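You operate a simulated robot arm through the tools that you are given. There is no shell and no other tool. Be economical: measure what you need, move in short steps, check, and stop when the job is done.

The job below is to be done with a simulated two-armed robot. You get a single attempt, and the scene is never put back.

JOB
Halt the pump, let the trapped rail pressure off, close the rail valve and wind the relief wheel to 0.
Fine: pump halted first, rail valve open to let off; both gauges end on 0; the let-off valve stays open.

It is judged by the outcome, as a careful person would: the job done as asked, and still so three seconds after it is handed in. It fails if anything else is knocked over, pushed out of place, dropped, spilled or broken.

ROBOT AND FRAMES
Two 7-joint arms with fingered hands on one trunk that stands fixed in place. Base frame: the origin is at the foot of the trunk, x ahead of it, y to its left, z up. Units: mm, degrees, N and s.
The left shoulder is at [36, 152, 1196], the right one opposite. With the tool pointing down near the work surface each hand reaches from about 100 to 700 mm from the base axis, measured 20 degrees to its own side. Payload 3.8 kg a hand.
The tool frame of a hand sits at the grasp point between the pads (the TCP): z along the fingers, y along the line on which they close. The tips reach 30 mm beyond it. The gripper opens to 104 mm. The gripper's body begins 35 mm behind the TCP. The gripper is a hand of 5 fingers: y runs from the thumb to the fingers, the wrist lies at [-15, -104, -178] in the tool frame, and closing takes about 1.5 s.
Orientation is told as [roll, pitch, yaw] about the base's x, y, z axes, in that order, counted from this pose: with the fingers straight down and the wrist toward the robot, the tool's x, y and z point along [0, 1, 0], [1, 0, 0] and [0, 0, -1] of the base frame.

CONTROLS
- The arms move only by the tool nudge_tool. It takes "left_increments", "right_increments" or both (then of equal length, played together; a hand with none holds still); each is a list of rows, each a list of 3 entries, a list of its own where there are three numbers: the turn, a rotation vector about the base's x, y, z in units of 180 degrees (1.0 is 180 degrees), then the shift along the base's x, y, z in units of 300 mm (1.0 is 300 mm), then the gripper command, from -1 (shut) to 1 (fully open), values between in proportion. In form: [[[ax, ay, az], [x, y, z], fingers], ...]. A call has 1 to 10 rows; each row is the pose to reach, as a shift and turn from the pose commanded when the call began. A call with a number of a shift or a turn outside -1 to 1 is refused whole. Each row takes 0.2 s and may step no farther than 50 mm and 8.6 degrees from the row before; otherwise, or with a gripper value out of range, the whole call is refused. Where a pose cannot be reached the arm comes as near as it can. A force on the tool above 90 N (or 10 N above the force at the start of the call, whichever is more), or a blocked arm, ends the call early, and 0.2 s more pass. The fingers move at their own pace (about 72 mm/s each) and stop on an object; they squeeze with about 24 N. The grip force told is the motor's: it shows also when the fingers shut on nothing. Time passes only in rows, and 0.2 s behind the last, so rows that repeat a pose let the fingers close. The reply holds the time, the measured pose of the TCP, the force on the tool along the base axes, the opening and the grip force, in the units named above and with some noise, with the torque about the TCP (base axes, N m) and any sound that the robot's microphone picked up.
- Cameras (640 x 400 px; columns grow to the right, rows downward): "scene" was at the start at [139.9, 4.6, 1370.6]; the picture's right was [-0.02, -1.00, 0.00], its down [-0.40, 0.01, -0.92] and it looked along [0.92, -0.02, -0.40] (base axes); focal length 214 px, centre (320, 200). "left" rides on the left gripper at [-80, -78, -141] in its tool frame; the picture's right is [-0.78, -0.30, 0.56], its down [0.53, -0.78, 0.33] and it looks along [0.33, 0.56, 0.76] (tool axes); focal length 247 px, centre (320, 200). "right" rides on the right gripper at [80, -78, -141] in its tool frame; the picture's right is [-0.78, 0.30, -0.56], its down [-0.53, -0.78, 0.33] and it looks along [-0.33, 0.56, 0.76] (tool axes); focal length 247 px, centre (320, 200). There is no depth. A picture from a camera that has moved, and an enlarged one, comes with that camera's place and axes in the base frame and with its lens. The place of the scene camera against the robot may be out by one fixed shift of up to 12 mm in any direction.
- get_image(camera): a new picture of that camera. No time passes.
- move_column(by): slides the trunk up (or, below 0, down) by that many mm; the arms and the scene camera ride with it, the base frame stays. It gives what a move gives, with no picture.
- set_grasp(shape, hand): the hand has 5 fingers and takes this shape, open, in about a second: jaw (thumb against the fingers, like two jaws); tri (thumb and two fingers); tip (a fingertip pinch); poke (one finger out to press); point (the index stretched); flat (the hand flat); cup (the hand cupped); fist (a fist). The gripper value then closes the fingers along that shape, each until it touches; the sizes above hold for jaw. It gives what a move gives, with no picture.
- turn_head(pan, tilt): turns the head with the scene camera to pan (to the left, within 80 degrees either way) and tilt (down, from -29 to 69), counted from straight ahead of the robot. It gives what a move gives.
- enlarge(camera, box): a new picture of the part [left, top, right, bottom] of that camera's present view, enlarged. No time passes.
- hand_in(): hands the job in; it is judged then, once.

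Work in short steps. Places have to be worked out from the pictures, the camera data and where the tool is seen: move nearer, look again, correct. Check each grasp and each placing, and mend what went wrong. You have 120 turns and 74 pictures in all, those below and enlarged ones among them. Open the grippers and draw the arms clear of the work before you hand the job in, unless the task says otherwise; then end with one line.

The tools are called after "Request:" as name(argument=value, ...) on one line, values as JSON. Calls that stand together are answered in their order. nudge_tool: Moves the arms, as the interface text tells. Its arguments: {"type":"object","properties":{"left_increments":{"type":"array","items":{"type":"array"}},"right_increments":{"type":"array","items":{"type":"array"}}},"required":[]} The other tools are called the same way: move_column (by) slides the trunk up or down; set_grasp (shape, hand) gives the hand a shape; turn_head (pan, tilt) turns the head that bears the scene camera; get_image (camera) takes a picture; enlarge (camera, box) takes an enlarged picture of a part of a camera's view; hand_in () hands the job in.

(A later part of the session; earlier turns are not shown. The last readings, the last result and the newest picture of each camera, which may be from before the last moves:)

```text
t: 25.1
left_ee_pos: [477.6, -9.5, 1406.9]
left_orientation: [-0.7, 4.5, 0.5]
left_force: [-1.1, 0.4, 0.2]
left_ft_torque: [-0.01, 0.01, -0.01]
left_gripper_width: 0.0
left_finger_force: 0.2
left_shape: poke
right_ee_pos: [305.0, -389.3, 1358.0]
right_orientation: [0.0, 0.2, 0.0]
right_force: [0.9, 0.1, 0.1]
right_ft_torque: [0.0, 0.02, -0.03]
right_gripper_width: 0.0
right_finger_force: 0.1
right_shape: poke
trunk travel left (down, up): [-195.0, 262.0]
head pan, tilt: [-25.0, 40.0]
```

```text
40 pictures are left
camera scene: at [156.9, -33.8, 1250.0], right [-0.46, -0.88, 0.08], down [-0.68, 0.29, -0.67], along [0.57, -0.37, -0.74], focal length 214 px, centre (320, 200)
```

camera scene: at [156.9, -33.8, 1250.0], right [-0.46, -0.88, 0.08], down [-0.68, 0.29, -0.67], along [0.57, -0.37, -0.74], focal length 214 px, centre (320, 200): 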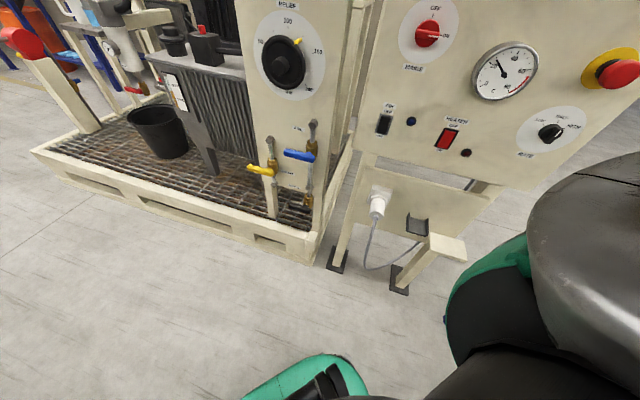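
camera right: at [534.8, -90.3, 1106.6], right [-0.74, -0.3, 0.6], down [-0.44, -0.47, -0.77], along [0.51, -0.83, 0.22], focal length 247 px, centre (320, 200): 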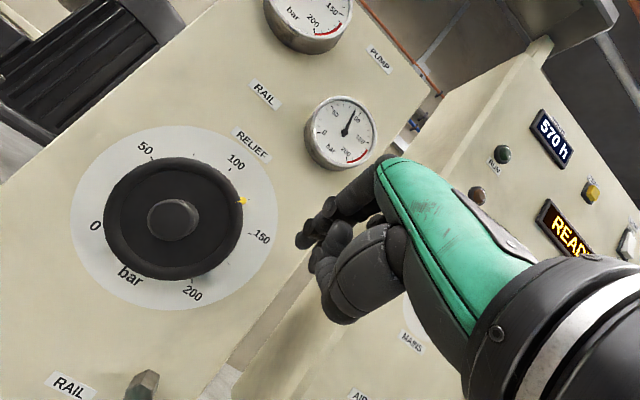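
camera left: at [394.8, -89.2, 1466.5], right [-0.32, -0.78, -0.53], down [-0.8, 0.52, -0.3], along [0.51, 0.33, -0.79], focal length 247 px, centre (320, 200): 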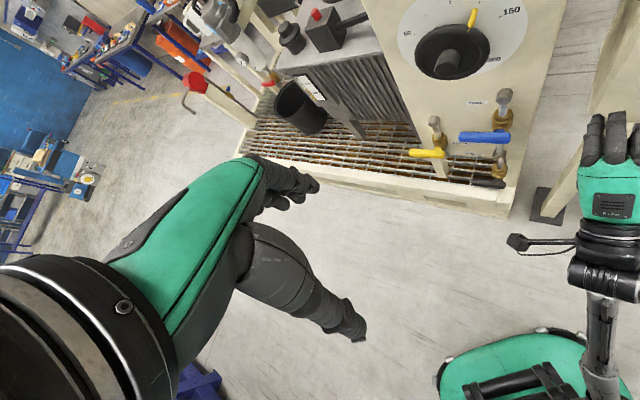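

The view is clear and the right arm is tucked. I pitch and yaw the left tool toward the panel while moving it forward and down.

Request:
nudge_tool(left_increments=[[[-0.0102, -0.0326, -0.0199], [0.03, -0.04, -0.08], 1], [[-0.0204, -0.0651, -0.0398], [0.06, -0.08, -0.17], 1], [[-0.0307, -0.0977, -0.0597], [0.09, -0.12, -0.26], 1], [[-0.0409, -0.1302, -0.0796], [0.12, -0.17, -0.35], 1], [[-0.0511, -0.1628, -0.0994], [0.15, -0.22, -0.44], 1], [[-0.0613, -0.1953, -0.1193], [0.18, -0.27, -0.53], 1], [[-0.0716, -0.2279, -0.1392], [0.21, -0.31, -0.62], 1], [[-0.0818, -0.2604, -0.1591], [0.24, -0.35, -0.71], 1], [[-0.092, -0.293, -0.179], [0.26, -0.38, -0.78], 1], [[-0.092, -0.293, -0.179], [0.277, -0.4, -0.857], 1]])

Request:
get_image(camera="left")

Request:
get_image(camera="scene")

```text
t: 27.4
left_ee_pos: [560.6, -130.9, 1150.0]
left_orientation: [-1.1, -50.1, -34.2]
left_force: [0.1, -0.8, 0.4]
left_ft_torque: [-0.01, -0.01, 0.03]
left_gripper_width: 0.2
left_finger_force: 0.1
left_shape: poke
right_ee_pos: [304.6, -389.6, 1358.1]
right_orientation: [0.0, 0.3, 0.1]
right_force: [-0.3, 0.7, -0.6]
right_ft_torque: [0.0, 0.01, -0.02]
right_gripper_width: 0.0
right_finger_force: 0.0
right_shape: poke
trunk travel left (down, up): [-195.0, 262.0]
head pan, tilt: [-25.0, 40.0]
```

```text
39 pictures are left
camera left: at [387.1, -104.6, 1182.8], right [-0.26, -0.78, -0.57], down [0.1, 0.57, -0.82], along [0.96, -0.27, -0.07], focal length 247 px, centre (320, 200)
```

left: 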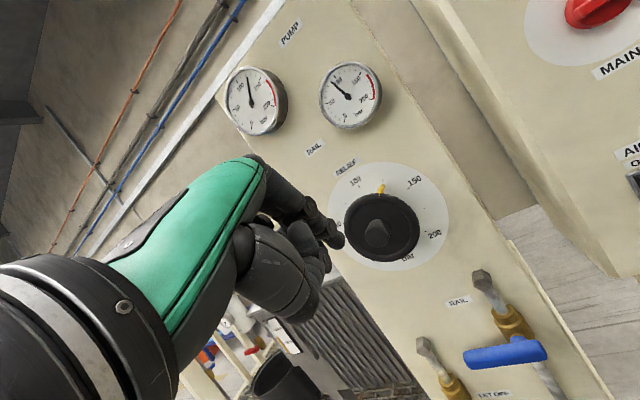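

```text
38 pictures are left
camera scene: at [156.8, -34.7, 1250.0], right [-0.46, -0.88, 0.08], down [-0.68, 0.29, -0.67], along [0.57, -0.37, -0.74], focal length 214 px, centre (320, 200)
```

scene: 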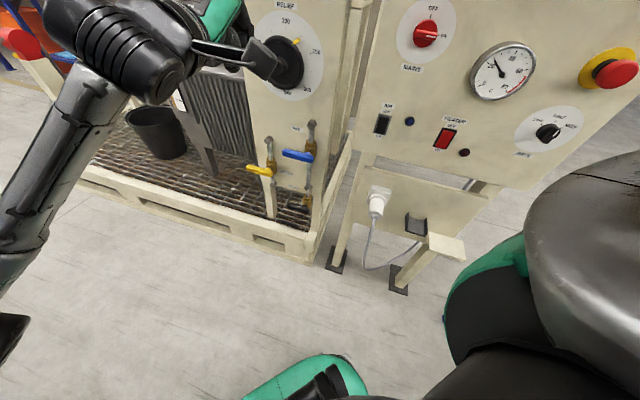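

The left arm is well placed and its camera sees the panel. I descend to the stage in front of the blue lever.

Request:
nudge_tool(left_increments=[[[0, 0, 0], [0.0, -0.02, -0.13], 1], [[0, 0, 0], [0.03, -0.05, -0.26], 1], [[0, 0, 0], [0.08, -0.08, -0.39], 1], [[0, 0, 0], [0.13, -0.12, -0.52], 1], [[0, 0, 0], [0.19, -0.16, -0.65], 1], [[0, 0, 0], [0.25, -0.2, -0.77], 1], [[0, 0, 0], [0.3, -0.233, -0.867], 1]])

Request:
get_image(camera="left")

Request:
enlarge(camera="scene", box=[200, 80, 360, 240])

```text
t: 28.9
left_ee_pos: [652.7, -200.5, 889.4]
left_orientation: [-1.1, -49.9, -34.3]
left_force: [0.3, -0.4, -0.1]
left_ft_torque: [0.01, 0.02, -0.01]
left_gripper_width: 0.1
left_finger_force: 0.0
left_shape: poke
right_ee_pos: [304.6, -389.4, 1357.4]
right_orientation: [-0.1, 0.5, 0.1]
right_force: [-0.1, -0.7, -0.1]
right_ft_torque: [-0.03, 0.01, 0.0]
right_gripper_width: 0.0
right_finger_force: 0.1
right_shape: poke
trunk travel left (down, up): [-195.0, 262.0]
head pan, tilt: [-25.0, 40.0]
```

```text
37 pictures are left
camera left: at [478.4, -174.5, 921.4], right [-0.26, -0.78, -0.57], down [0.1, 0.57, -0.82], along [0.96, -0.27, -0.07], focal length 247 px, centre (320, 200)
```

left: 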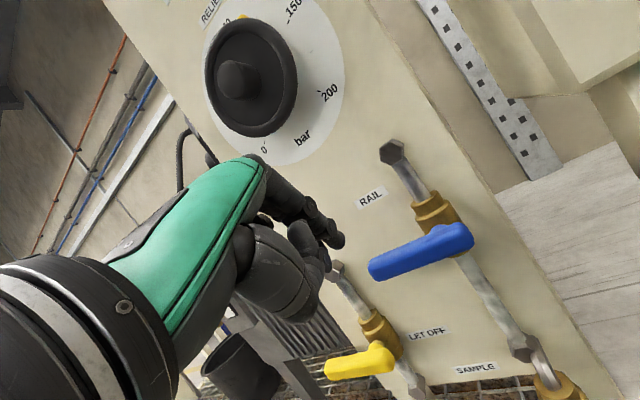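

```text
2.50 times, centred on (280, 160) of scene
camera zoom: at [156.9, -35.0, 1250.0], right [-0.47, -0.88, 0.08], down [-0.68, 0.3, -0.67], along [0.57, -0.37, -0.74], focal length 536 px, centre (420, 300)
```

zoom: 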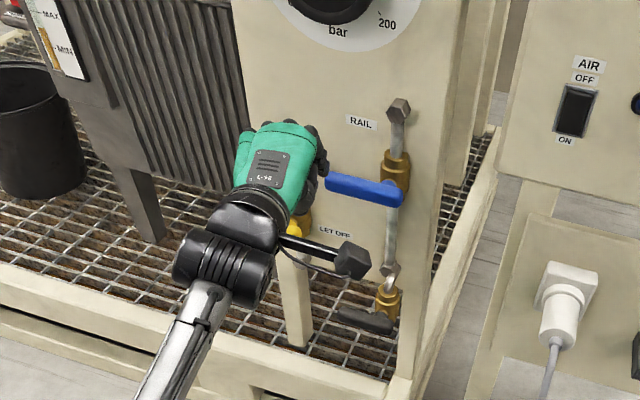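

The blue lever runs from about [678,-314,805] to [735,-247,807], and my fingertip is near [684,-222,867]. I move the tip over the lever's outer half.

Request:
nudge_tool(left_increments=[[[0, 0, 0], [0.05, -0.055, -0.02], 1], [[0, 0, 0], [0.1, -0.11, -0.05], 1], [[0, 0, 0], [0.153, -0.163, -0.083], 1]])

Request:
get_image(camera="left")

Request:
enlarge(camera="scene", box=[220, 100, 340, 220])

```text
t: 29.8
left_ee_pos: [681.0, -234.1, 874.3]
left_orientation: [-1.3, -50.0, -34.1]
left_force: [-0.5, -0.5, 0.3]
left_ft_torque: [0.01, 0.01, 0.0]
left_gripper_width: 0.0
left_finger_force: 0.0
left_shape: poke
left hand out of reach, approached as far as the arm can: row 3
right_ee_pos: [303.9, -387.2, 1358.8]
right_orientation: [-0.1, 0.3, 0.2]
right_force: [-1.4, 0.4, 0.3]
right_ft_torque: [-0.01, 0.0, -0.05]
right_gripper_width: 0.0
right_finger_force: 0.1
right_shape: poke
trunk travel left (down, up): [-195.0, 262.0]
head pan, tilt: [-25.0, 40.0]
```

```text
35 pictures are left
camera left: at [507.1, -206.7, 907.3], right [-0.26, -0.78, -0.57], down [0.1, 0.57, -0.82], along [0.96, -0.27, -0.07], focal length 247 px, centre (320, 200)
```

left: 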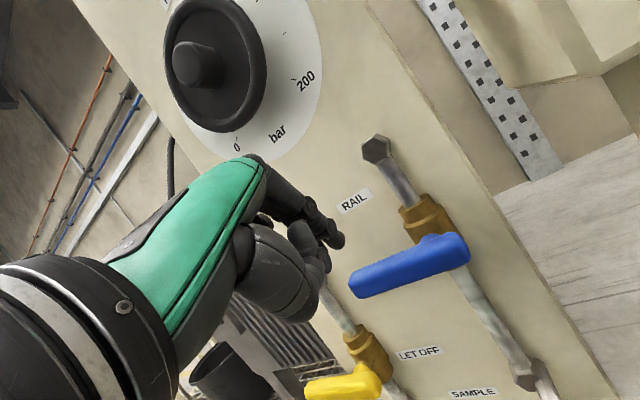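

```text
3.33 times, centred on (280, 160) of scene
camera zoom: at [156.2, -34.0, 1250.1], right [-0.47, -0.88, 0.09], down [-0.68, 0.3, -0.67], along [0.57, -0.37, -0.74], focal length 715 px, centre (453, 333)
```

zoom: 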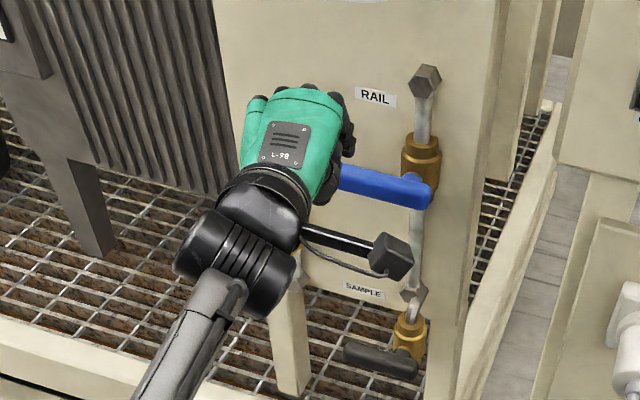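

The reach ends here, so I back off and up, then lower the trunk 100 mm (it also leans forward).

Request:
nudge_tool(left_increments=[[[0, 0, 0], [-0.08, 0.075, 0.08], 1], [[0, 0, 0], [-0.17, 0.155, 0.18], 1], [[0, 0, 0], [-0.26, 0.235, 0.3], 1], [[0, 0, 0], [-0.337, 0.313, 0.42], 1]])

Request:
move_column(by=-110)

Request:
get_image(camera="left")

```text
refused: row 3 steps farther than a row can; nothing moved
```

```text
t: 31.2
left_ee_pos: [680.3, -233.4, 767.6]
left_orientation: [-1.1, -50.1, -34.1]
left_force: [-0.6, 0.0, -0.2]
left_ft_torque: [-0.02, 0.01, 0.01]
left_gripper_width: 0.0
left_finger_force: 0.1
left_shape: poke
right_ee_pos: [343.8, -400.5, 1211.1]
right_orientation: [1.9, 5.5, -0.5]
right_force: [-0.4, -0.4, 0.5]
right_ft_torque: [0.0, -0.02, 0.0]
right_gripper_width: 0.0
right_finger_force: 0.1
right_shape: poke
trunk travel left (down, up): [-85.0, 372.0]
head pan, tilt: [-25.0, 40.0]
```

```text
33 pictures are left
camera left: at [506.5, -206.9, 799.4], right [-0.26, -0.78, -0.57], down [0.1, 0.57, -0.82], along [0.96, -0.27, -0.07], focal length 247 px, centre (320, 200)
```

left: 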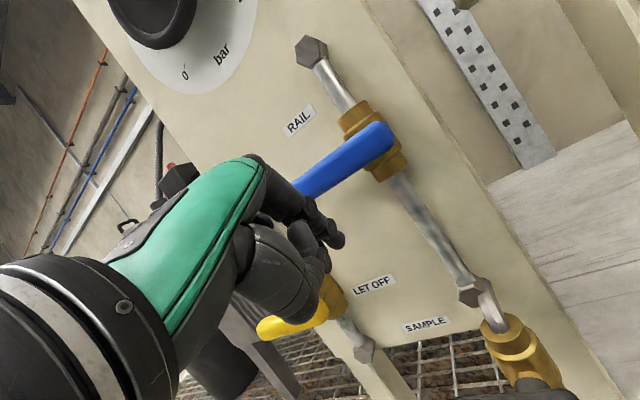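

The refused row skipped the retreat, but the hand came straight down without contact and sits just below the blue lever. I slide the finger in under the lever.

Request:
nudge_tool(left_increments=[[[0, 0, 0], [0.03, -0.027, 0], 1], [[0, 0, 0], [0.065, -0.057, 0.0], 1]])

Request:
get_image(camera="left")

```text
t: 31.8
left_ee_pos: [700.3, -250.8, 764.7]
left_orientation: [-1.2, -50.0, -34.1]
left_force: [0.3, -0.1, 0.3]
left_ft_torque: [0.01, 0.02, 0.02]
left_gripper_width: 0.0
left_finger_force: 0.1
left_shape: poke
right_ee_pos: [346.4, -400.0, 1212.0]
right_orientation: [1.8, 5.6, -0.5]
right_force: [-0.9, 0.1, -0.3]
right_ft_torque: [-0.04, -0.01, 0.0]
right_gripper_width: 0.0
right_finger_force: 0.0
right_shape: poke
trunk travel left (down, up): [-85.0, 372.0]
head pan, tilt: [-25.0, 40.0]
```

```text
32 pictures are left
camera left: at [526.8, -224.0, 797.6], right [-0.26, -0.78, -0.57], down [0.1, 0.57, -0.82], along [0.96, -0.27, -0.07], focal length 247 px, centre (320, 200)
```

left: 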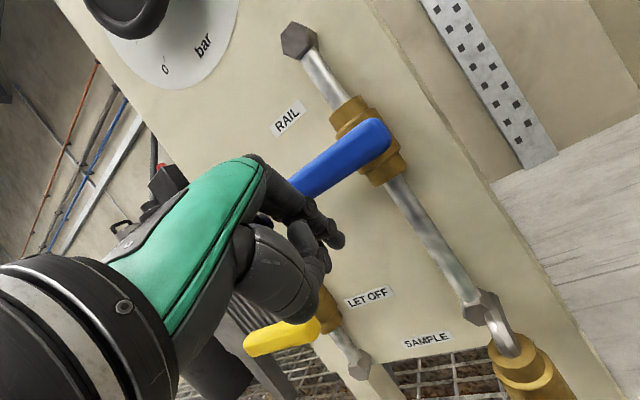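

The finger is under the lever and touches nothing. I lift in small steps, watching the force.

Request:
nudge_tool(left_increments=[[[0, 0, 0], [0, 0, 0.03], 1], [[0, 0, 0], [0, 0, 0.06], 1], [[0, 0, 0], [0, 0, 0.09], 1], [[0, 0, 0], [0, 0, 0.12], 1], [[0, 0, 0], [0, 0, 0.15], 1], [[0, 0, 0], [0, 0, 0.18], 1]])

Request:
get_image(camera="left")

```text
t: 33.2
left_ee_pos: [699.7, -248.6, 819.4]
left_orientation: [-1.2, -49.9, -34.0]
left_force: [-4.1, 1.7, -1.6]
left_ft_torque: [0.02, 0.0, 0.01]
left_gripper_width: 0.0
left_finger_force: 0.1
left_shape: poke
right_ee_pos: [346.2, -398.2, 1212.9]
right_orientation: [1.6, 5.6, -0.3]
right_force: [0.4, -0.8, 0.0]
right_ft_torque: [0.0, -0.01, 0.02]
right_gripper_width: 0.0
right_finger_force: 0.1
right_shape: poke
trunk travel left (down, up): [-85.0, 372.0]
head pan, tilt: [-25.0, 40.0]
```

```text
31 pictures are left
camera left: at [526.4, -223.5, 851.9], right [-0.26, -0.78, -0.57], down [0.1, 0.57, -0.82], along [0.96, -0.27, -0.07], focal length 247 px, centre (320, 200)
```

left: 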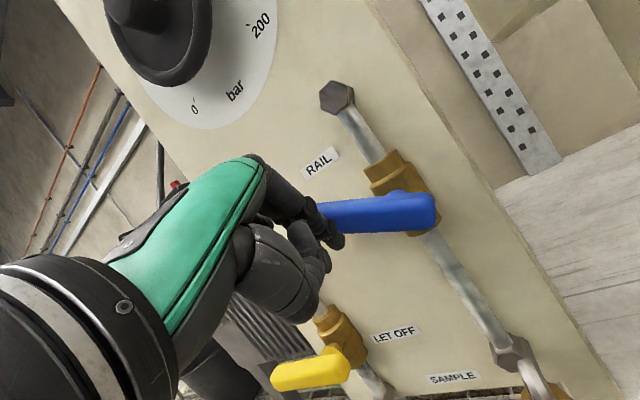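

The lever turns upward readily (about 12° so far, low force). I carry on along the arc toward upright.

Request:
nudge_tool(left_increments=[[[0, 0, 0], [-0.002, -0.002, 0.034], 1], [[0, 0, 0], [-0.004, -0.005, 0.067], 1], [[0, 0, 0], [-0.014, -0.016, 0.102], 1], [[0, 0, 0], [-0.024, -0.028, 0.137], 1], [[0, 0, 0], [-0.04, -0.047, 0.165], 1], [[0, 0, 0], [-0.056, -0.066, 0.19], 1], [[0, 0, 0], [-0.078, -0.09, 0.21], 1], [[0, 0, 0], [-0.1, -0.117, 0.227], 1], [[0, 0, 0], [-0.117, -0.137, 0.233], 1]])

Request:
get_image(camera="left")

```text
t: 35.2
left_ee_pos: [666.8, -289.1, 889.1]
left_orientation: [-1.3, -50.0, -34.0]
left_force: [0.6, 6.7, -2.2]
left_ft_torque: [0.13, 0.06, 0.12]
left_gripper_width: 0.1
left_finger_force: 0.0
left_shape: poke
right_ee_pos: [349.4, -394.7, 1213.8]
right_orientation: [1.2, 5.5, -0.2]
right_force: [-0.2, 0.2, 0.1]
right_ft_torque: [0.04, 0.0, 0.0]
right_gripper_width: 0.0
right_finger_force: 0.0
right_shape: poke
trunk travel left (down, up): [-85.0, 372.0]
head pan, tilt: [-25.0, 40.0]
```

```text
30 pictures are left
camera left: at [493.1, -263.4, 921.3], right [-0.26, -0.78, -0.57], down [0.1, 0.57, -0.82], along [0.96, -0.26, -0.07], focal length 247 px, centre (320, 200)
```

left: 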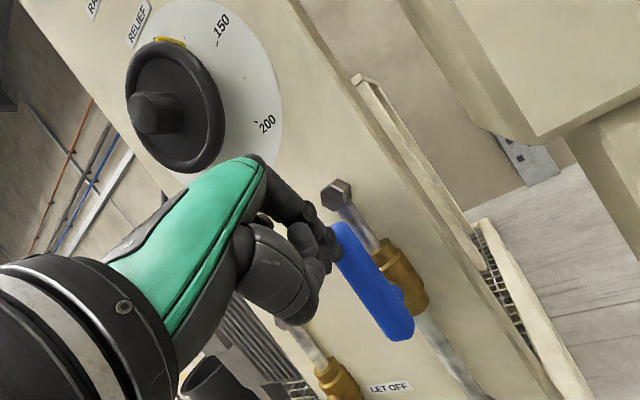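

The lever is almost in line with its pipe. I press a little farther to reach its stop.

Request:
nudge_tool(left_increments=[[[0, 0, 0], [-0.013, -0.015, 0], 1], [[0, 0, 0], [-0.026, -0.03, 0], 1], [[0, 0, 0], [-0.039, -0.046, 0], 1]])

Request:
get_image(camera="left")

```text
t: 36.0
left_ee_pos: [663.3, -291.0, 888.9]
left_orientation: [-1.4, -49.7, -32.9]
left_force: [20.9, 47.1, 7.0]
left_ft_torque: [0.67, -0.43, 1.15]
left_gripper_width: 0.1
left_finger_force: 0.0
left_shape: poke
right_ee_pos: [348.3, -386.9, 1216.9]
right_orientation: [0.6, 5.6, 0.0]
right_force: [-0.6, -0.8, -0.7]
right_ft_torque: [0.02, -0.01, 0.01]
right_gripper_width: 0.0
right_finger_force: 0.1
right_shape: poke
trunk travel left (down, up): [-85.0, 372.0]
head pan, tilt: [-25.0, 40.0]
```

```text
29 pictures are left
camera left: at [488.1, -269.0, 921.1], right [-0.24, -0.78, -0.57], down [0.09, 0.57, -0.82], along [0.97, -0.25, -0.07], focal length 247 px, centre (320, 200)
```

left: 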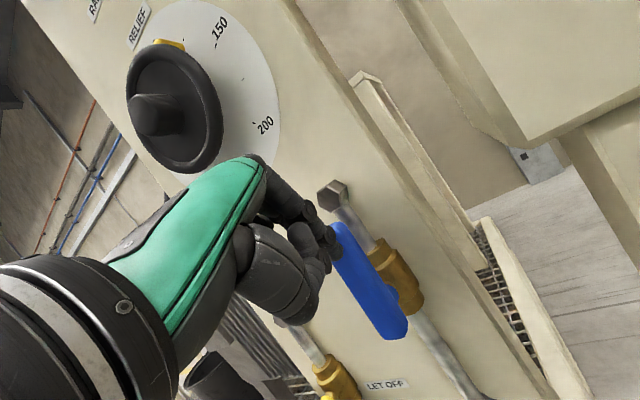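

The lever sits at its stop (about 50 N) and is in line with the pipe, so the rail valve is open. I slip the finger off to the left and back away from the panel.

Request:
nudge_tool(left_increments=[[[0, 0, 0], [0.06, 0.07, 0], 1], [[0, 0, 0], [0.03, 0.12, 0], 1], [[0, 0, 0], [-0.07, 0.19, 0], 1], [[0, 0, 0], [-0.17, 0.25, 0], 1], [[0, 0, 0], [-0.27, 0.32, 0], 1]])

Request:
move_column(by=-80)

Request:
get_image(camera="scene")

```text
t: 37.2
left_ee_pos: [574.0, -208.4, 888.0]
left_orientation: [-1.2, -49.9, -34.1]
left_force: [-0.3, 1.0, 0.4]
left_ft_torque: [0.03, 0.04, -0.01]
left_gripper_width: 0.0
left_finger_force: 0.0
left_shape: poke
right_ee_pos: [345.9, -393.5, 1215.8]
right_orientation: [1.1, 5.3, -0.1]
right_force: [0.0, 0.9, 0.2]
right_ft_torque: [0.01, 0.02, 0.01]
right_gripper_width: 0.0
right_finger_force: 0.1
right_shape: poke
trunk travel left (down, up): [-85.0, 372.0]
head pan, tilt: [-25.0, 40.0]
```

```text
t: 38.3
left_ee_pos: [578.3, -199.7, 790.3]
left_orientation: [2.5, -48.6, -36.3]
left_force: [0.4, 0.6, 0.4]
left_ft_torque: [0.02, 0.01, 0.03]
left_gripper_width: 0.0
left_finger_force: 0.1
left_shape: poke
right_ee_pos: [419.1, -395.1, 1068.3]
right_orientation: [1.1, 14.5, -0.3]
right_force: [0.4, 0.7, 0.0]
right_ft_torque: [-0.01, -0.03, -0.01]
right_gripper_width: 0.0
right_finger_force: 0.0
right_shape: poke
trunk travel left (down, up): [-5.0, 452.0]
head pan, tilt: [-25.0, 40.0]
```

```text
28 pictures are left
camera scene: at [273.9, -57.0, 985.3], right [-0.62, -0.69, 0.36], down [-0.76, 0.42, -0.5], along [0.2, -0.59, -0.78], focal length 214 px, centre (320, 200)
```

scene: 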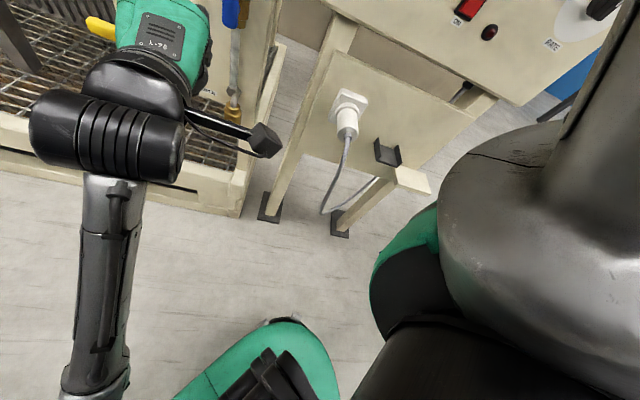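

The trunk is at its lowest with all clear. I move the left hand to a stage in front of and below the yellow lever, keeping left of the SAMPLE valve.

Request:
nudge_tool(left_increments=[[[0, 0, 0], [0.07, 0.08, -0.06], 1], [[0, 0, 0], [0.15, 0.16, -0.13], 1], [[0, 0, 0], [0.24, 0.22, -0.21], 1], [[0, 0, 0], [0.34, 0.27, -0.29], 1], [[0, 0, 0], [0.44, 0.32, -0.37], 1], [[0, 0, 0], [0.533, 0.36, -0.443], 1]])

Request:
get_image(camera="left")

```text
t: 39.7
left_ee_pos: [732.9, -100.8, 676.8]
left_orientation: [-1.2, -50.0, -34.0]
left_force: [-0.4, -0.8, -0.8]
left_ft_torque: [0.01, 0.01, 0.0]
left_gripper_width: 0.0
left_finger_force: 0.0
left_shape: poke
right_ee_pos: [420.6, -393.7, 1070.2]
right_orientation: [1.0, 14.6, 0.0]
right_force: [-0.5, 0.5, -0.4]
right_ft_torque: [-0.02, 0.01, 0.0]
right_gripper_width: 0.0
right_finger_force: 0.0
right_shape: poke
trunk travel left (down, up): [-5.0, 452.0]
head pan, tilt: [-25.0, 40.0]
```

```text
27 pictures are left
camera left: at [559.2, -74.7, 709.1], right [-0.26, -0.78, -0.57], down [0.1, 0.57, -0.82], along [0.96, -0.27, -0.07], focal length 247 px, centre (320, 200)
```

left: 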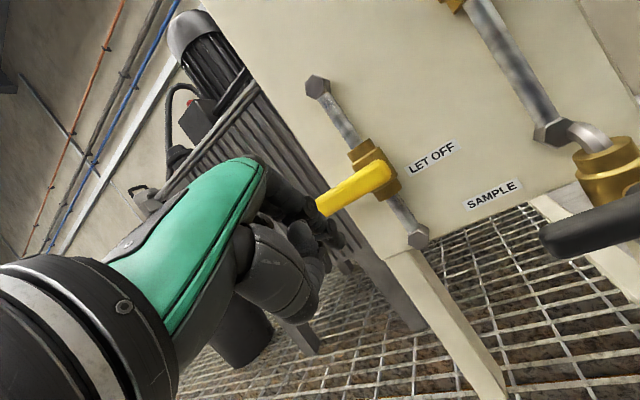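

The yellow lever lies just ahead at z≈678. I lower 20 mm, then slide the finger forward beneath it.

Request:
nudge_tool(left_increments=[[[0, 0, 0], [0, 0, -0.07], 1], [[0, 0, 0], [0.08, -0.055, -0.07], 1], [[0, 0, 0], [0.16, -0.11, -0.07], 1], [[0, 0, 0], [0.22, -0.15, -0.07], 1]])

Request:
get_image(camera="left")

```text
t: 40.7
left_ee_pos: [798.6, -146.1, 655.1]
left_orientation: [-1.2, -49.9, -34.1]
left_force: [0.2, -0.1, -0.2]
left_ft_torque: [-0.01, 0.01, 0.01]
left_gripper_width: 0.0
left_finger_force: 0.1
left_shape: poke
right_ee_pos: [421.4, -392.7, 1069.8]
right_orientation: [1.0, 14.5, 0.0]
right_force: [0.2, 0.4, 0.2]
right_ft_torque: [0.02, 0.03, 0.01]
right_gripper_width: 0.0
right_finger_force: 0.1
right_shape: poke
trunk travel left (down, up): [-5.0, 452.0]
head pan, tilt: [-25.0, 40.0]
```

```text
26 pictures are left
camera left: at [625.4, -119.8, 687.8], right [-0.26, -0.78, -0.57], down [0.1, 0.57, -0.82], along [0.96, -0.27, -0.07], focal length 247 px, centre (320, 200)
```

left: 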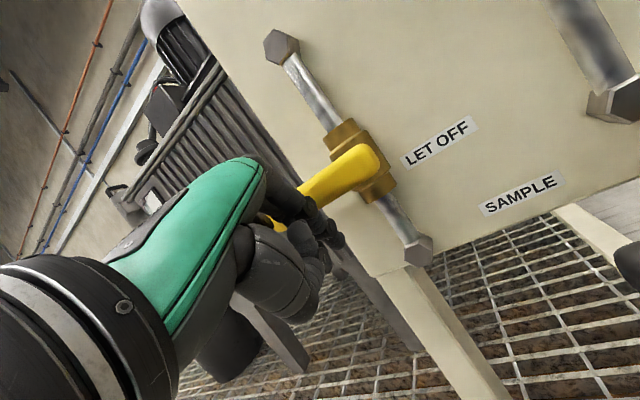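

The finger is under the yellow lever with no contact yet. I lift in small steps.

Request:
nudge_tool(left_increments=[[[0, 0, 0], [0, 0, 0.03], 1], [[0, 0, 0], [0, 0, 0.06], 1], [[0, 0, 0], [0, 0, 0.09], 1], [[0, 0, 0], [0, 0, 0.12], 1], [[0, 0, 0], [0, 0, 0.15], 1]])

Request:
get_image(camera="left")

```text
t: 41.9
left_ee_pos: [799.3, -144.8, 701.3]
left_orientation: [-1.2, -50.0, -34.2]
left_force: [-0.7, 0.4, -0.1]
left_ft_torque: [0.03, 0.05, -0.02]
left_gripper_width: 0.2
left_finger_force: 0.1
left_shape: poke
right_ee_pos: [419.8, -393.3, 1068.9]
right_orientation: [0.9, 14.5, 0.0]
right_force: [0.1, -0.7, 0.2]
right_ft_torque: [0.02, -0.01, 0.01]
right_gripper_width: 0.2
right_finger_force: 0.0
right_shape: poke
trunk travel left (down, up): [-5.0, 452.0]
head pan, tilt: [-25.0, 40.0]
```

```text
25 pictures are left
camera left: at [625.0, -119.3, 733.5], right [-0.26, -0.78, -0.57], down [0.1, 0.57, -0.82], along [0.96, -0.27, -0.07], focal length 247 px, centre (320, 200)
```

left: 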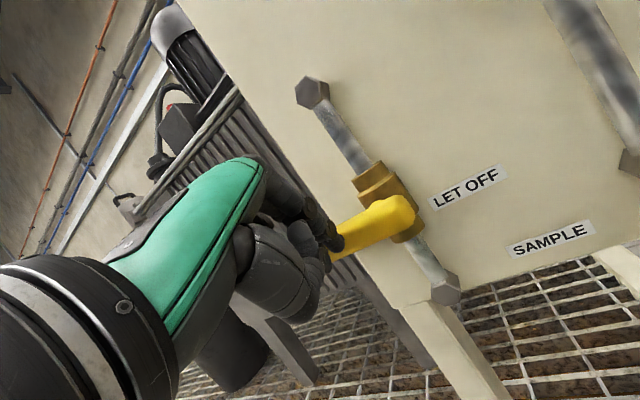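

There was no contact: the finger is passing in front of the lever. I go back down, advance about 22 mm deeper and try again.

Request:
nudge_tool(left_increments=[[[0, 0, 0], [0, 0, -0.08], 1], [[0, 0, 0], [0, 0, -0.17], 1], [[0, 0, 0], [0.03, -0.023, -0.17], 1], [[0, 0, 0], [0.057, -0.047, -0.17], 1], [[0, 0, 0], [0.057, -0.047, -0.13], 1], [[0, 0, 0], [0.057, -0.047, -0.1], 1], [[0, 0, 0], [0.057, -0.047, -0.07], 1], [[0, 0, 0], [0.057, -0.047, -0.04], 1], [[0, 0, 0], [0.057, -0.047, -0.01], 1]])

Request:
get_image(camera="left")

```text
t: 43.9
left_ee_pos: [812.4, -159.1, 697.8]
left_orientation: [-1.6, -49.9, -33.8]
left_force: [-54.4, 29.2, -14.1]
left_ft_torque: [-0.29, -0.51, 0.04]
left_gripper_width: 0.1
left_finger_force: 0.0
left_shape: poke
right_ee_pos: [417.7, -390.0, 1072.1]
right_orientation: [0.6, 14.4, 0.0]
right_force: [0.2, 0.0, -0.9]
right_ft_torque: [-0.02, 0.0, 0.03]
right_gripper_width: 0.1
right_finger_force: 0.0
right_shape: poke
trunk travel left (down, up): [-5.0, 452.0]
head pan, tilt: [-25.0, 40.0]
```

```text
24 pictures are left
camera left: at [639.1, -132.7, 731.2], right [-0.26, -0.78, -0.57], down [0.1, 0.57, -0.82], along [0.96, -0.27, -0.07], focal length 247 px, centre (320, 200)
```

left: 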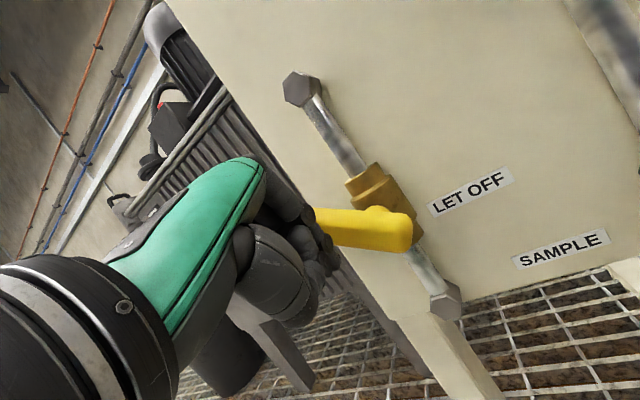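

The lever is now rising, but the tip presses on the panel (about 60 N outward). I ease 8 mm out and follow the arc upward.

Request:
nudge_tool(left_increments=[[[0, 0, 0], [-0.02, 0.017, 0], 1], [[0, 0, 0], [-0.024, 0.012, 0.035], 1], [[0, 0, 0], [-0.029, 0.007, 0.07], 1], [[0, 0, 0], [-0.04, -0.007, 0.1], 1], [[0, 0, 0], [-0.052, -0.021, 0.13], 1], [[0, 0, 0], [-0.07, -0.043, 0.155], 1], [[0, 0, 0], [-0.087, -0.063, 0.177], 1], [[0, 0, 0], [-0.103, -0.083, 0.187], 1], [[0, 0, 0], [-0.118, -0.101, 0.195], 1]])

Request:
get_image(camera="left")

```text
t: 45.9
left_ee_pos: [795.5, -170.5, 745.4]
left_orientation: [-1.0, -49.3, -32.7]
left_force: [52.6, 52.1, -8.8]
left_ft_torque: [0.97, -0.8, 1.23]
left_gripper_width: 0.3
left_finger_force: 0.1
left_shape: poke
right_ee_pos: [429.0, -384.7, 1070.1]
right_orientation: [0.1, 14.9, 0.2]
right_force: [0.2, -0.8, -0.9]
right_ft_torque: [-0.02, -0.04, -0.02]
right_gripper_width: 0.0
right_finger_force: 0.0
right_shape: poke
trunk travel left (down, up): [-5.0, 452.0]
head pan, tilt: [-25.0, 40.0]
```

```text
23 pictures are left
camera left: at [621.1, -149.0, 779.1], right [-0.24, -0.78, -0.58], down [0.08, 0.58, -0.81], along [0.97, -0.24, -0.08], focal length 247 px, centre (320, 200)
```

left: 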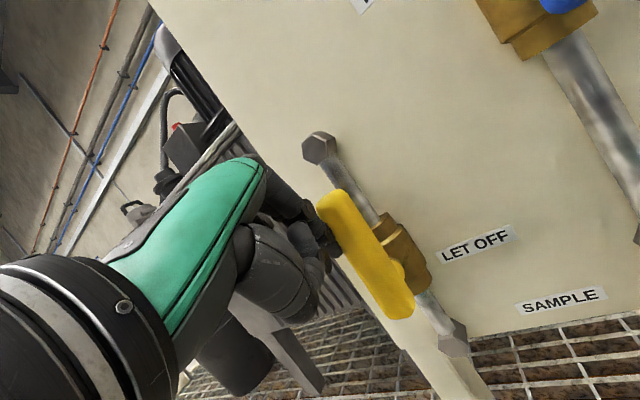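

The yellow lever is upright against its stop, so the let-off is open. I slip off to the left and back out, then look at the gauges.

Request:
nudge_tool(left_increments=[[[0, 0, 0], [0.06, 0.07, 0], 1], [[0, 0, 0], [0.04, 0.13, 0], 1], [[0, 0, 0], [-0.07, 0.2, 0.02], 1], [[0, 0, 0], [-0.18, 0.28, 0.06], 1], [[0, 0, 0], [-0.29, 0.35, 0.12], 1], [[0, 0, 0], [-0.38, 0.38, 0.2], 1]])

Request:
turn_head(pan=-20, tilt=-15)

Request:
get_image(camera="scene")

```text
t: 47.3
left_ee_pos: [668.1, -76.6, 816.5]
left_orientation: [-1.2, -50.0, -34.1]
left_force: [0.1, -0.2, -0.5]
left_ft_torque: [0.02, 0.0, 0.04]
left_gripper_width: 0.0
left_finger_force: 0.0
left_shape: poke
right_ee_pos: [420.8, -391.6, 1070.3]
right_orientation: [0.6, 14.4, 0.1]
right_force: [0.0, -0.4, 0.3]
right_ft_torque: [0.06, -0.03, 0.02]
right_gripper_width: 0.3
right_finger_force: 0.1
right_shape: poke
trunk travel left (down, up): [-5.0, 452.0]
head pan, tilt: [-25.0, 40.0]
```

```text
t: 48.6
left_ee_pos: [668.4, -76.4, 815.9]
left_orientation: [-1.3, -49.9, -34.1]
left_force: [-0.5, -0.6, -0.3]
left_ft_torque: [0.02, -0.02, -0.03]
left_gripper_width: 0.1
left_finger_force: 0.1
left_shape: poke
right_ee_pos: [421.0, -392.8, 1071.0]
right_orientation: [0.5, 14.4, 0.0]
right_force: [-1.0, -0.4, -0.6]
right_ft_torque: [0.02, -0.05, -0.01]
right_gripper_width: 0.1
right_finger_force: 0.1
right_shape: poke
trunk travel left (down, up): [-5.0, 452.0]
head pan, tilt: [-20.0, -15.0]
```

```text
22 pictures are left
camera scene: at [272.0, -58.5, 984.8], right [-0.64, -0.67, 0.37], down [-0.75, 0.44, -0.49], along [0.16, -0.6, -0.79], focal length 214 px, centre (320, 200)
```

scene: 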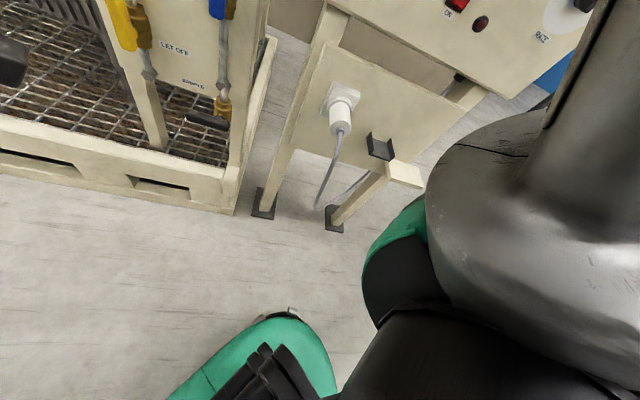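

The head view hasn't followed. I raise the trunk 80 mm (the height used for the blue valve) and lift the left hand so that its camera sees the gauges.

Request:
move_column(by=80)

Request:
get_image(camera="scene")

Request:
get_image(camera="left")

```text
t: 49.8
left_ee_pos: [668.0, -75.8, 893.7]
left_orientation: [-1.3, -49.9, -34.1]
left_force: [0.3, -1.1, 0.6]
left_ft_torque: [0.01, -0.02, -0.04]
left_gripper_width: 0.0
left_finger_force: 0.0
left_shape: poke
right_ee_pos: [423.2, -388.5, 1152.3]
right_orientation: [0.3, 14.5, 0.3]
right_force: [0.1, -0.5, 0.1]
right_ft_torque: [0.01, 0.01, 0.03]
right_gripper_width: 0.0
right_finger_force: 0.1
right_shape: poke
trunk travel left (down, up): [-85.0, 372.0]
head pan, tilt: [-20.0, -15.0]
```

```text
21 pictures are left
camera scene: at [257.1, -21.4, 1176.4], right [-0.32, -0.94, 0.12], down [-0.13, -0.08, -0.99], along [0.94, -0.33, -0.1], focal length 214 px, centre (320, 200)
```

scene: 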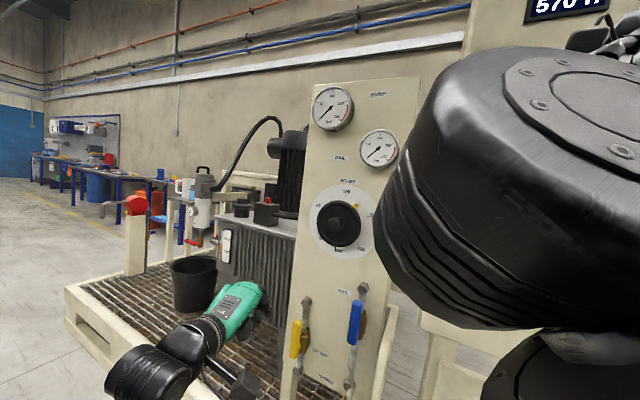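

```text
20 pictures are left
camera left: at [493.3, -49.9, 927.2], right [-0.26, -0.78, -0.57], down [0.1, 0.57, -0.82], along [0.96, -0.27, -0.07], focal length 247 px, centre (320, 200)
```

left: 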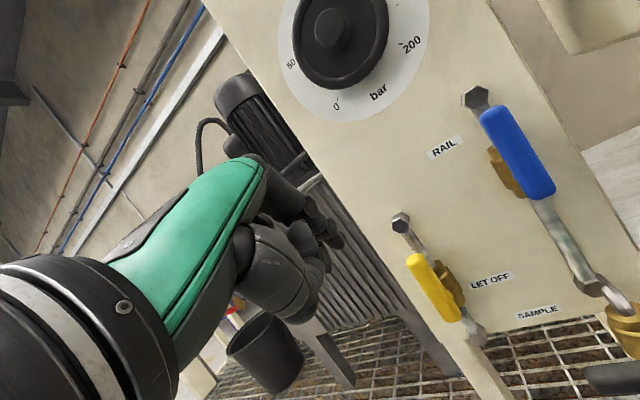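

Both levers are upright. I zoom on the gauges.

Request:
enlarge(camera="scene", box=[300, 75, 420, 175])

```text
4.00 times, centred on (360, 125) of scene
camera zoom: at [257.1, -21.4, 1176.4], right [-0.32, -0.94, 0.12], down [-0.13, -0.08, -0.99], along [0.94, -0.33, -0.1], focal length 858 px, centre (160, 500)
```

zoom: 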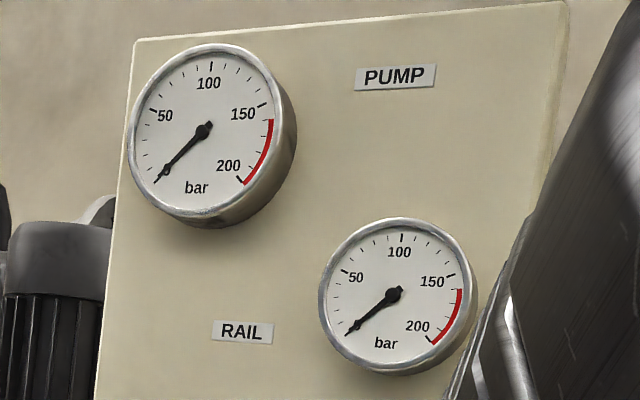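

Both gauges read 0. Now I close the blue rail valve: I stage the finger on the right side of its upright lever.

Request:
nudge_tool(left_increments=[[[0, 0, 0], [-0.1, -0.09, 0.02], 1], [[0, 0, 0], [-0.17, -0.21, 0.04], 1], [[0, 0, 0], [-0.22, -0.34, 0.04], 1], [[0, 0, 0], [-0.26, -0.47, 0.04], 1], [[0, 0, 0], [-0.29, -0.6, 0.04], 1], [[0, 0, 0], [-0.307, -0.69, 0.037], 1]])

Request:
get_image(camera="left")

```text
t: 51.1
left_ee_pos: [577.7, -279.6, 900.5]
left_orientation: [-0.3, -49.6, -34.4]
left_force: [-0.3, -0.8, 0.4]
left_ft_torque: [0.01, 0.0, 0.02]
left_gripper_width: 0.0
left_finger_force: 0.0
left_shape: poke
right_ee_pos: [420.6, -390.3, 1152.8]
right_orientation: [0.3, 14.3, 0.4]
right_force: [0.2, -0.2, 0.4]
right_ft_torque: [0.03, -0.01, -0.04]
right_gripper_width: 0.1
right_finger_force: 0.0
right_shape: poke
trunk travel left (down, up): [-85.0, 372.0]
head pan, tilt: [-20.0, -15.0]
```

```text
18 pictures are left
camera left: at [403.7, -255.6, 933.2], right [-0.25, -0.77, -0.58], down [0.1, 0.58, -0.81], along [0.96, -0.26, -0.07], focal length 247 px, centre (320, 200)
```

left: 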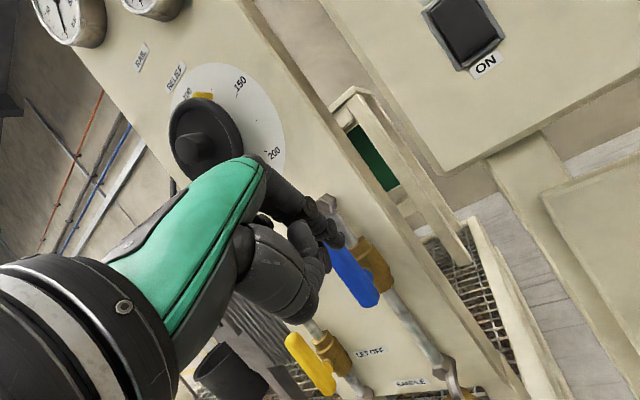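

The blue lever's top lies just left of my intended line. I advance to beside its right flank.

Request:
nudge_tool(left_increments=[[[0, 0, 0], [0.045, -0.065, -0.015], 1], [[0, 0, 0], [0.1, -0.115, -0.03], 1], [[0, 0, 0], [0.174, -0.17, -0.037], 1]])

Request:
get_image(camera="left")

```text
t: 52.0
left_ee_pos: [628.6, -334.4, 894.4]
left_orientation: [-1.3, -50.0, -34.0]
left_force: [0.3, 1.0, 0.0]
left_ft_torque: [-0.01, 0.0, -0.01]
left_gripper_width: 0.0
left_finger_force: 0.1
left_shape: poke
right_ee_pos: [423.0, -390.5, 1151.1]
right_orientation: [0.3, 14.4, 0.3]
right_force: [0.1, -0.4, -0.1]
right_ft_torque: [0.02, 0.03, 0.01]
right_gripper_width: 0.1
right_finger_force: 0.1
right_shape: poke
trunk travel left (down, up): [-85.0, 372.0]
head pan, tilt: [-20.0, -15.0]
```

```text
17 pictures are left
camera left: at [453.3, -308.6, 927.8], right [-0.26, -0.78, -0.57], down [0.1, 0.57, -0.82], along [0.96, -0.27, -0.07], focal length 247 px, centre (320, 200)
```

left: 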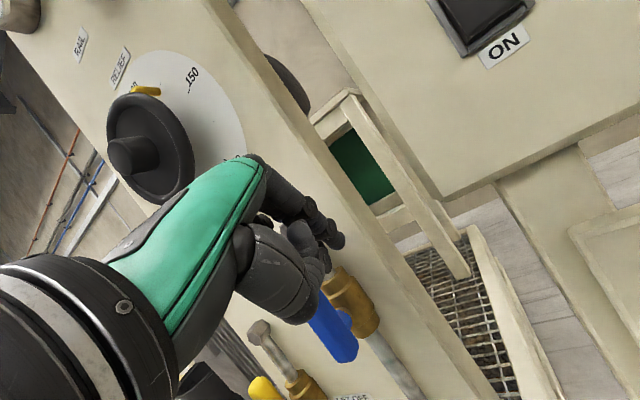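

The finger is right of the lever. I sweep it left and down along the arc to close the valve.

Request:
nudge_tool(left_increments=[[[0, 0, 0], [0.037, 0.043, -0.005], 1], [[0, 0, 0], [0.074, 0.086, -0.013], 1], [[0, 0, 0], [0.0975, 0.114, -0.02], 1], [[0, 0, 0], [0.119, 0.139, -0.027], 1], [[0, 0, 0], [0.141, 0.165, -0.045], 1], [[0, 0, 0], [0.16, 0.187, -0.067], 1], [[0, 0, 0], [0.1755, 0.205, -0.093], 1], [[0, 0, 0], [0.1885, 0.22, -0.123], 1], [[0, 0, 0], [0.2, 0.233, -0.16], 1]])

Request:
get_image(camera="left")

```text
t: 54.0
left_ee_pos: [687.3, -262.5, 847.1]
left_orientation: [-1.2, -49.8, -33.9]
left_force: [-1.0, 3.3, 1.7]
left_ft_torque: [0.0, -0.05, 0.05]
left_gripper_width: 0.0
left_finger_force: 0.0
left_shape: poke
right_ee_pos: [422.3, -388.1, 1151.9]
right_orientation: [0.2, 14.4, 0.4]
right_force: [-0.2, 0.1, 1.4]
right_ft_torque: [0.02, 0.01, 0.02]
right_gripper_width: 0.3
right_finger_force: 0.1
right_shape: poke
trunk travel left (down, up): [-85.0, 372.0]
head pan, tilt: [-20.0, -15.0]
```

```text
16 pictures are left
camera left: at [513.4, -237.0, 880.4], right [-0.26, -0.78, -0.57], down [0.1, 0.57, -0.82], along [0.96, -0.27, -0.07], focal length 247 px, centre (320, 200)
```

left: 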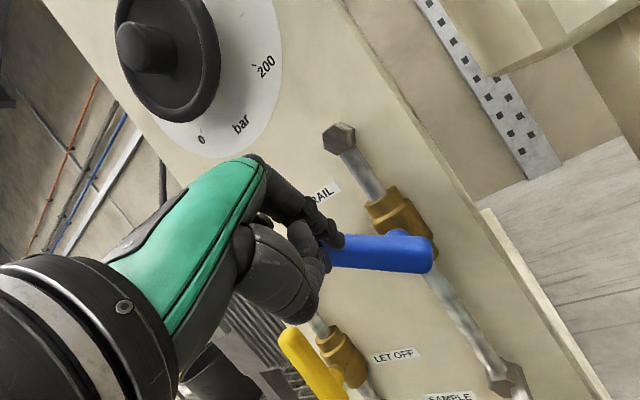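

The lever is nearly down. I press on to its closed stop.

Request:
nudge_tool(left_increments=[[[0, 0, 0], [0.003, 0.003, -0.03], 1], [[0, 0, 0], [0.005, 0.005, -0.06], 1], [[0, 0, 0], [0.006, 0.006, -0.085], 1], [[0, 0, 0], [0.006, 0.006, -0.11], 1]])

Request:
get_image(camera="left")

```text
t: 55.0
left_ee_pos: [687.0, -258.2, 823.6]
left_orientation: [-1.2, -51.0, -34.1]
left_force: [-3.2, 18.2, 26.2]
left_ft_torque: [-0.53, -0.34, 0.21]
left_gripper_width: 0.0
left_finger_force: 0.1
left_shape: poke
right_ee_pos: [416.9, -385.4, 1157.0]
right_orientation: [0.0, 14.1, 0.2]
right_force: [0.4, -0.5, 0.2]
right_ft_torque: [0.05, 0.0, 0.01]
right_gripper_width: 0.0
right_finger_force: 0.0
right_shape: poke
trunk travel left (down, up): [-85.0, 372.0]
head pan, tilt: [-20.0, -15.0]
```

```text
15 pictures are left
camera left: at [511.6, -232.6, 854.3], right [-0.25, -0.78, -0.57], down [0.11, 0.56, -0.82], along [0.96, -0.27, -0.05], focal length 247 px, centre (320, 200)
```

left: 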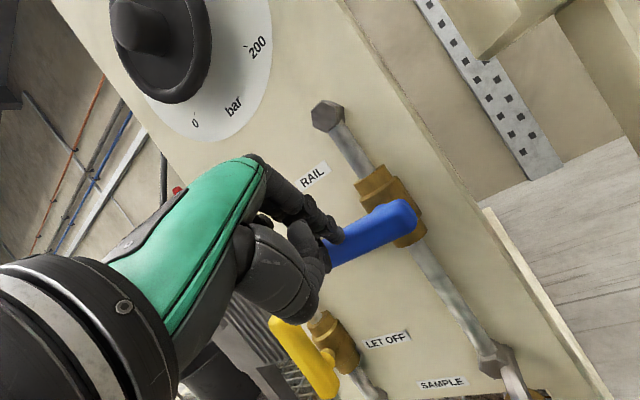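

The blue lever is back at its closed stop. I retreat upward and out, levelling the fingers toward the panel to work the relief wheel (it is at about 124 bar and needs roughly 167° anticlockwise).

Request:
nudge_tool(left_increments=[[[0, 0, 0], [0, 0.01, 0.09], 1], [[0, 0, 0], [-0.08, 0.08, 0.13], 1], [[0, 0, 0], [-0.17, 0.15, 0.2], 1], [[-0.017, -0.025, -0.004], [-0.25, 0.21, 0.29], 1], [[-0.034, -0.05, -0.009], [-0.3, 0.26, 0.4], 1], [[-0.051, -0.075, -0.014], [-0.32, 0.31, 0.5], 1], [[-0.07, -0.103, -0.02], [-0.33, 0.33, 0.57], 1], [[-0.09, -0.132, -0.026], [-0.33, 0.33, 0.62], 1], [[-0.106, -0.158, -0.03], [-0.33, 0.33, 0.62], 1], [[-0.118, -0.175, -0.033], [-0.33, 0.33, 0.62], 1]])

Request:
get_image(camera="left")

```text
t: 57.1
left_ee_pos: [590.2, -161.9, 1001.0]
left_orientation: [44.1, -87.2, -84.8]
left_force: [-0.5, 0.0, 0.4]
left_ft_torque: [0.0, -0.02, -0.01]
left_gripper_width: 0.0
left_finger_force: 0.0
left_shape: poke
right_ee_pos: [421.9, -388.6, 1153.2]
right_orientation: [0.1, 14.3, 0.3]
right_force: [-0.8, -0.8, -0.1]
right_ft_torque: [-0.01, 0.02, -0.01]
right_gripper_width: 0.0
right_finger_force: 0.0
right_shape: poke
trunk travel left (down, up): [-85.0, 372.0]
head pan, tilt: [-20.0, -15.0]
```

```text
14 pictures are left
camera left: at [431.2, -127.5, 925.7], right [-0.09, -0.94, -0.34], down [0.6, 0.23, -0.77], along [0.8, -0.27, 0.54], focal length 247 px, centre (320, 200)
```

left: 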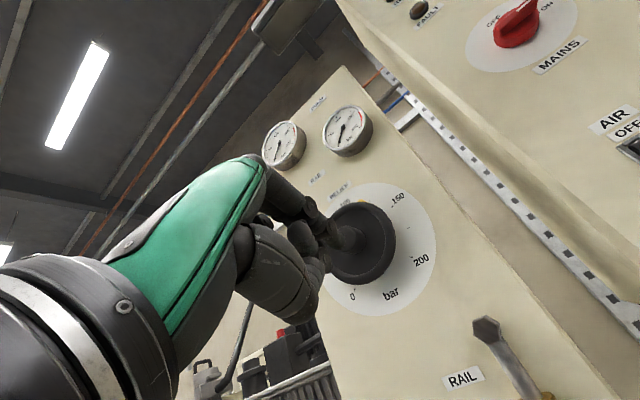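

The fingers now point along the panel normal; wheel axis at about [741,-248,1062]. I move the tip up to the clockwise side (upper right) of the yellow pointer, staying 30 mm in front of the wheel.

Request:
nudge_tool(left_increments=[[[0, 0, 0], [0.02, -0.06, 0.1], 1], [[0, 0, 0], [0.06, -0.12, 0.2], 1], [[0, 0, 0], [0.12, -0.19, 0.3], 1], [[0, 0, 0], [0.197, -0.273, 0.34], 1]])

Request:
get_image(camera="left")

Request:
enlarge(camera="scene", box=[280, 140, 420, 280])

```text
t: 58.1
left_ee_pos: [642.9, -238.5, 1099.2]
left_orientation: [38.0, -87.1, -78.7]
left_force: [-0.6, 0.2, 1.1]
left_ft_torque: [-0.01, -0.01, -0.02]
left_gripper_width: 0.0
left_finger_force: 0.1
left_shape: poke
left hand out of reach, approached as far as the arm can: row 4
right_ee_pos: [421.8, -389.1, 1152.8]
right_orientation: [0.4, 14.4, 0.3]
right_force: [-0.2, 0.6, 0.3]
right_ft_torque: [-0.03, 0.02, 0.01]
right_gripper_width: 0.1
right_finger_force: 0.0
right_shape: poke
trunk travel left (down, up): [-85.0, 372.0]
head pan, tilt: [-20.0, -15.0]
```

```text
13 pictures are left
camera left: at [484.2, -202.3, 1025.1], right [-0.09, -0.94, -0.34], down [0.59, 0.23, -0.77], along [0.8, -0.27, 0.54], focal length 247 px, centre (320, 200)
```

left: 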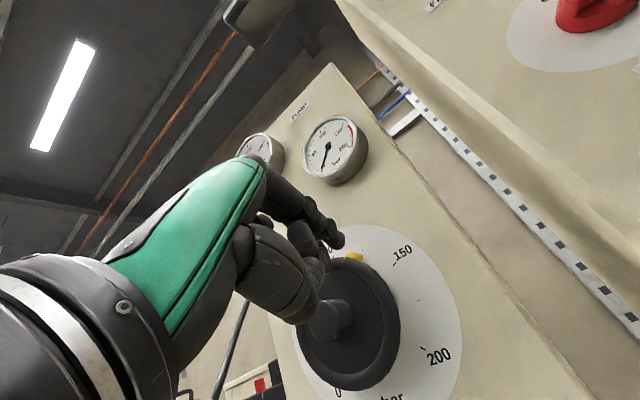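

```text
2.86 times, centred on (350, 210) of scene
camera zoom: at [256.5, -21.3, 1178.6], right [-0.32, -0.94, 0.12], down [-0.11, -0.09, -0.99], along [0.94, -0.33, -0.08], focal length 613 px, centre (234, 171)
```

zoom: 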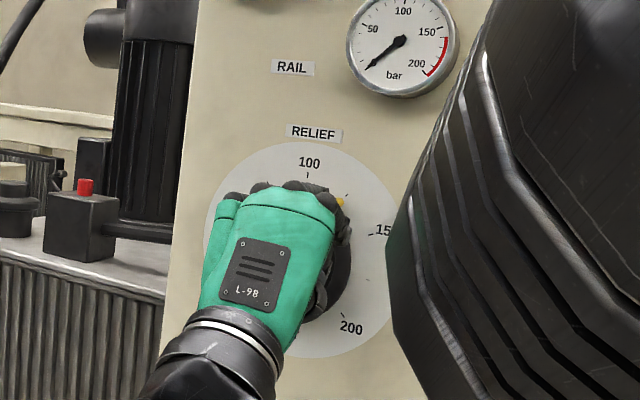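

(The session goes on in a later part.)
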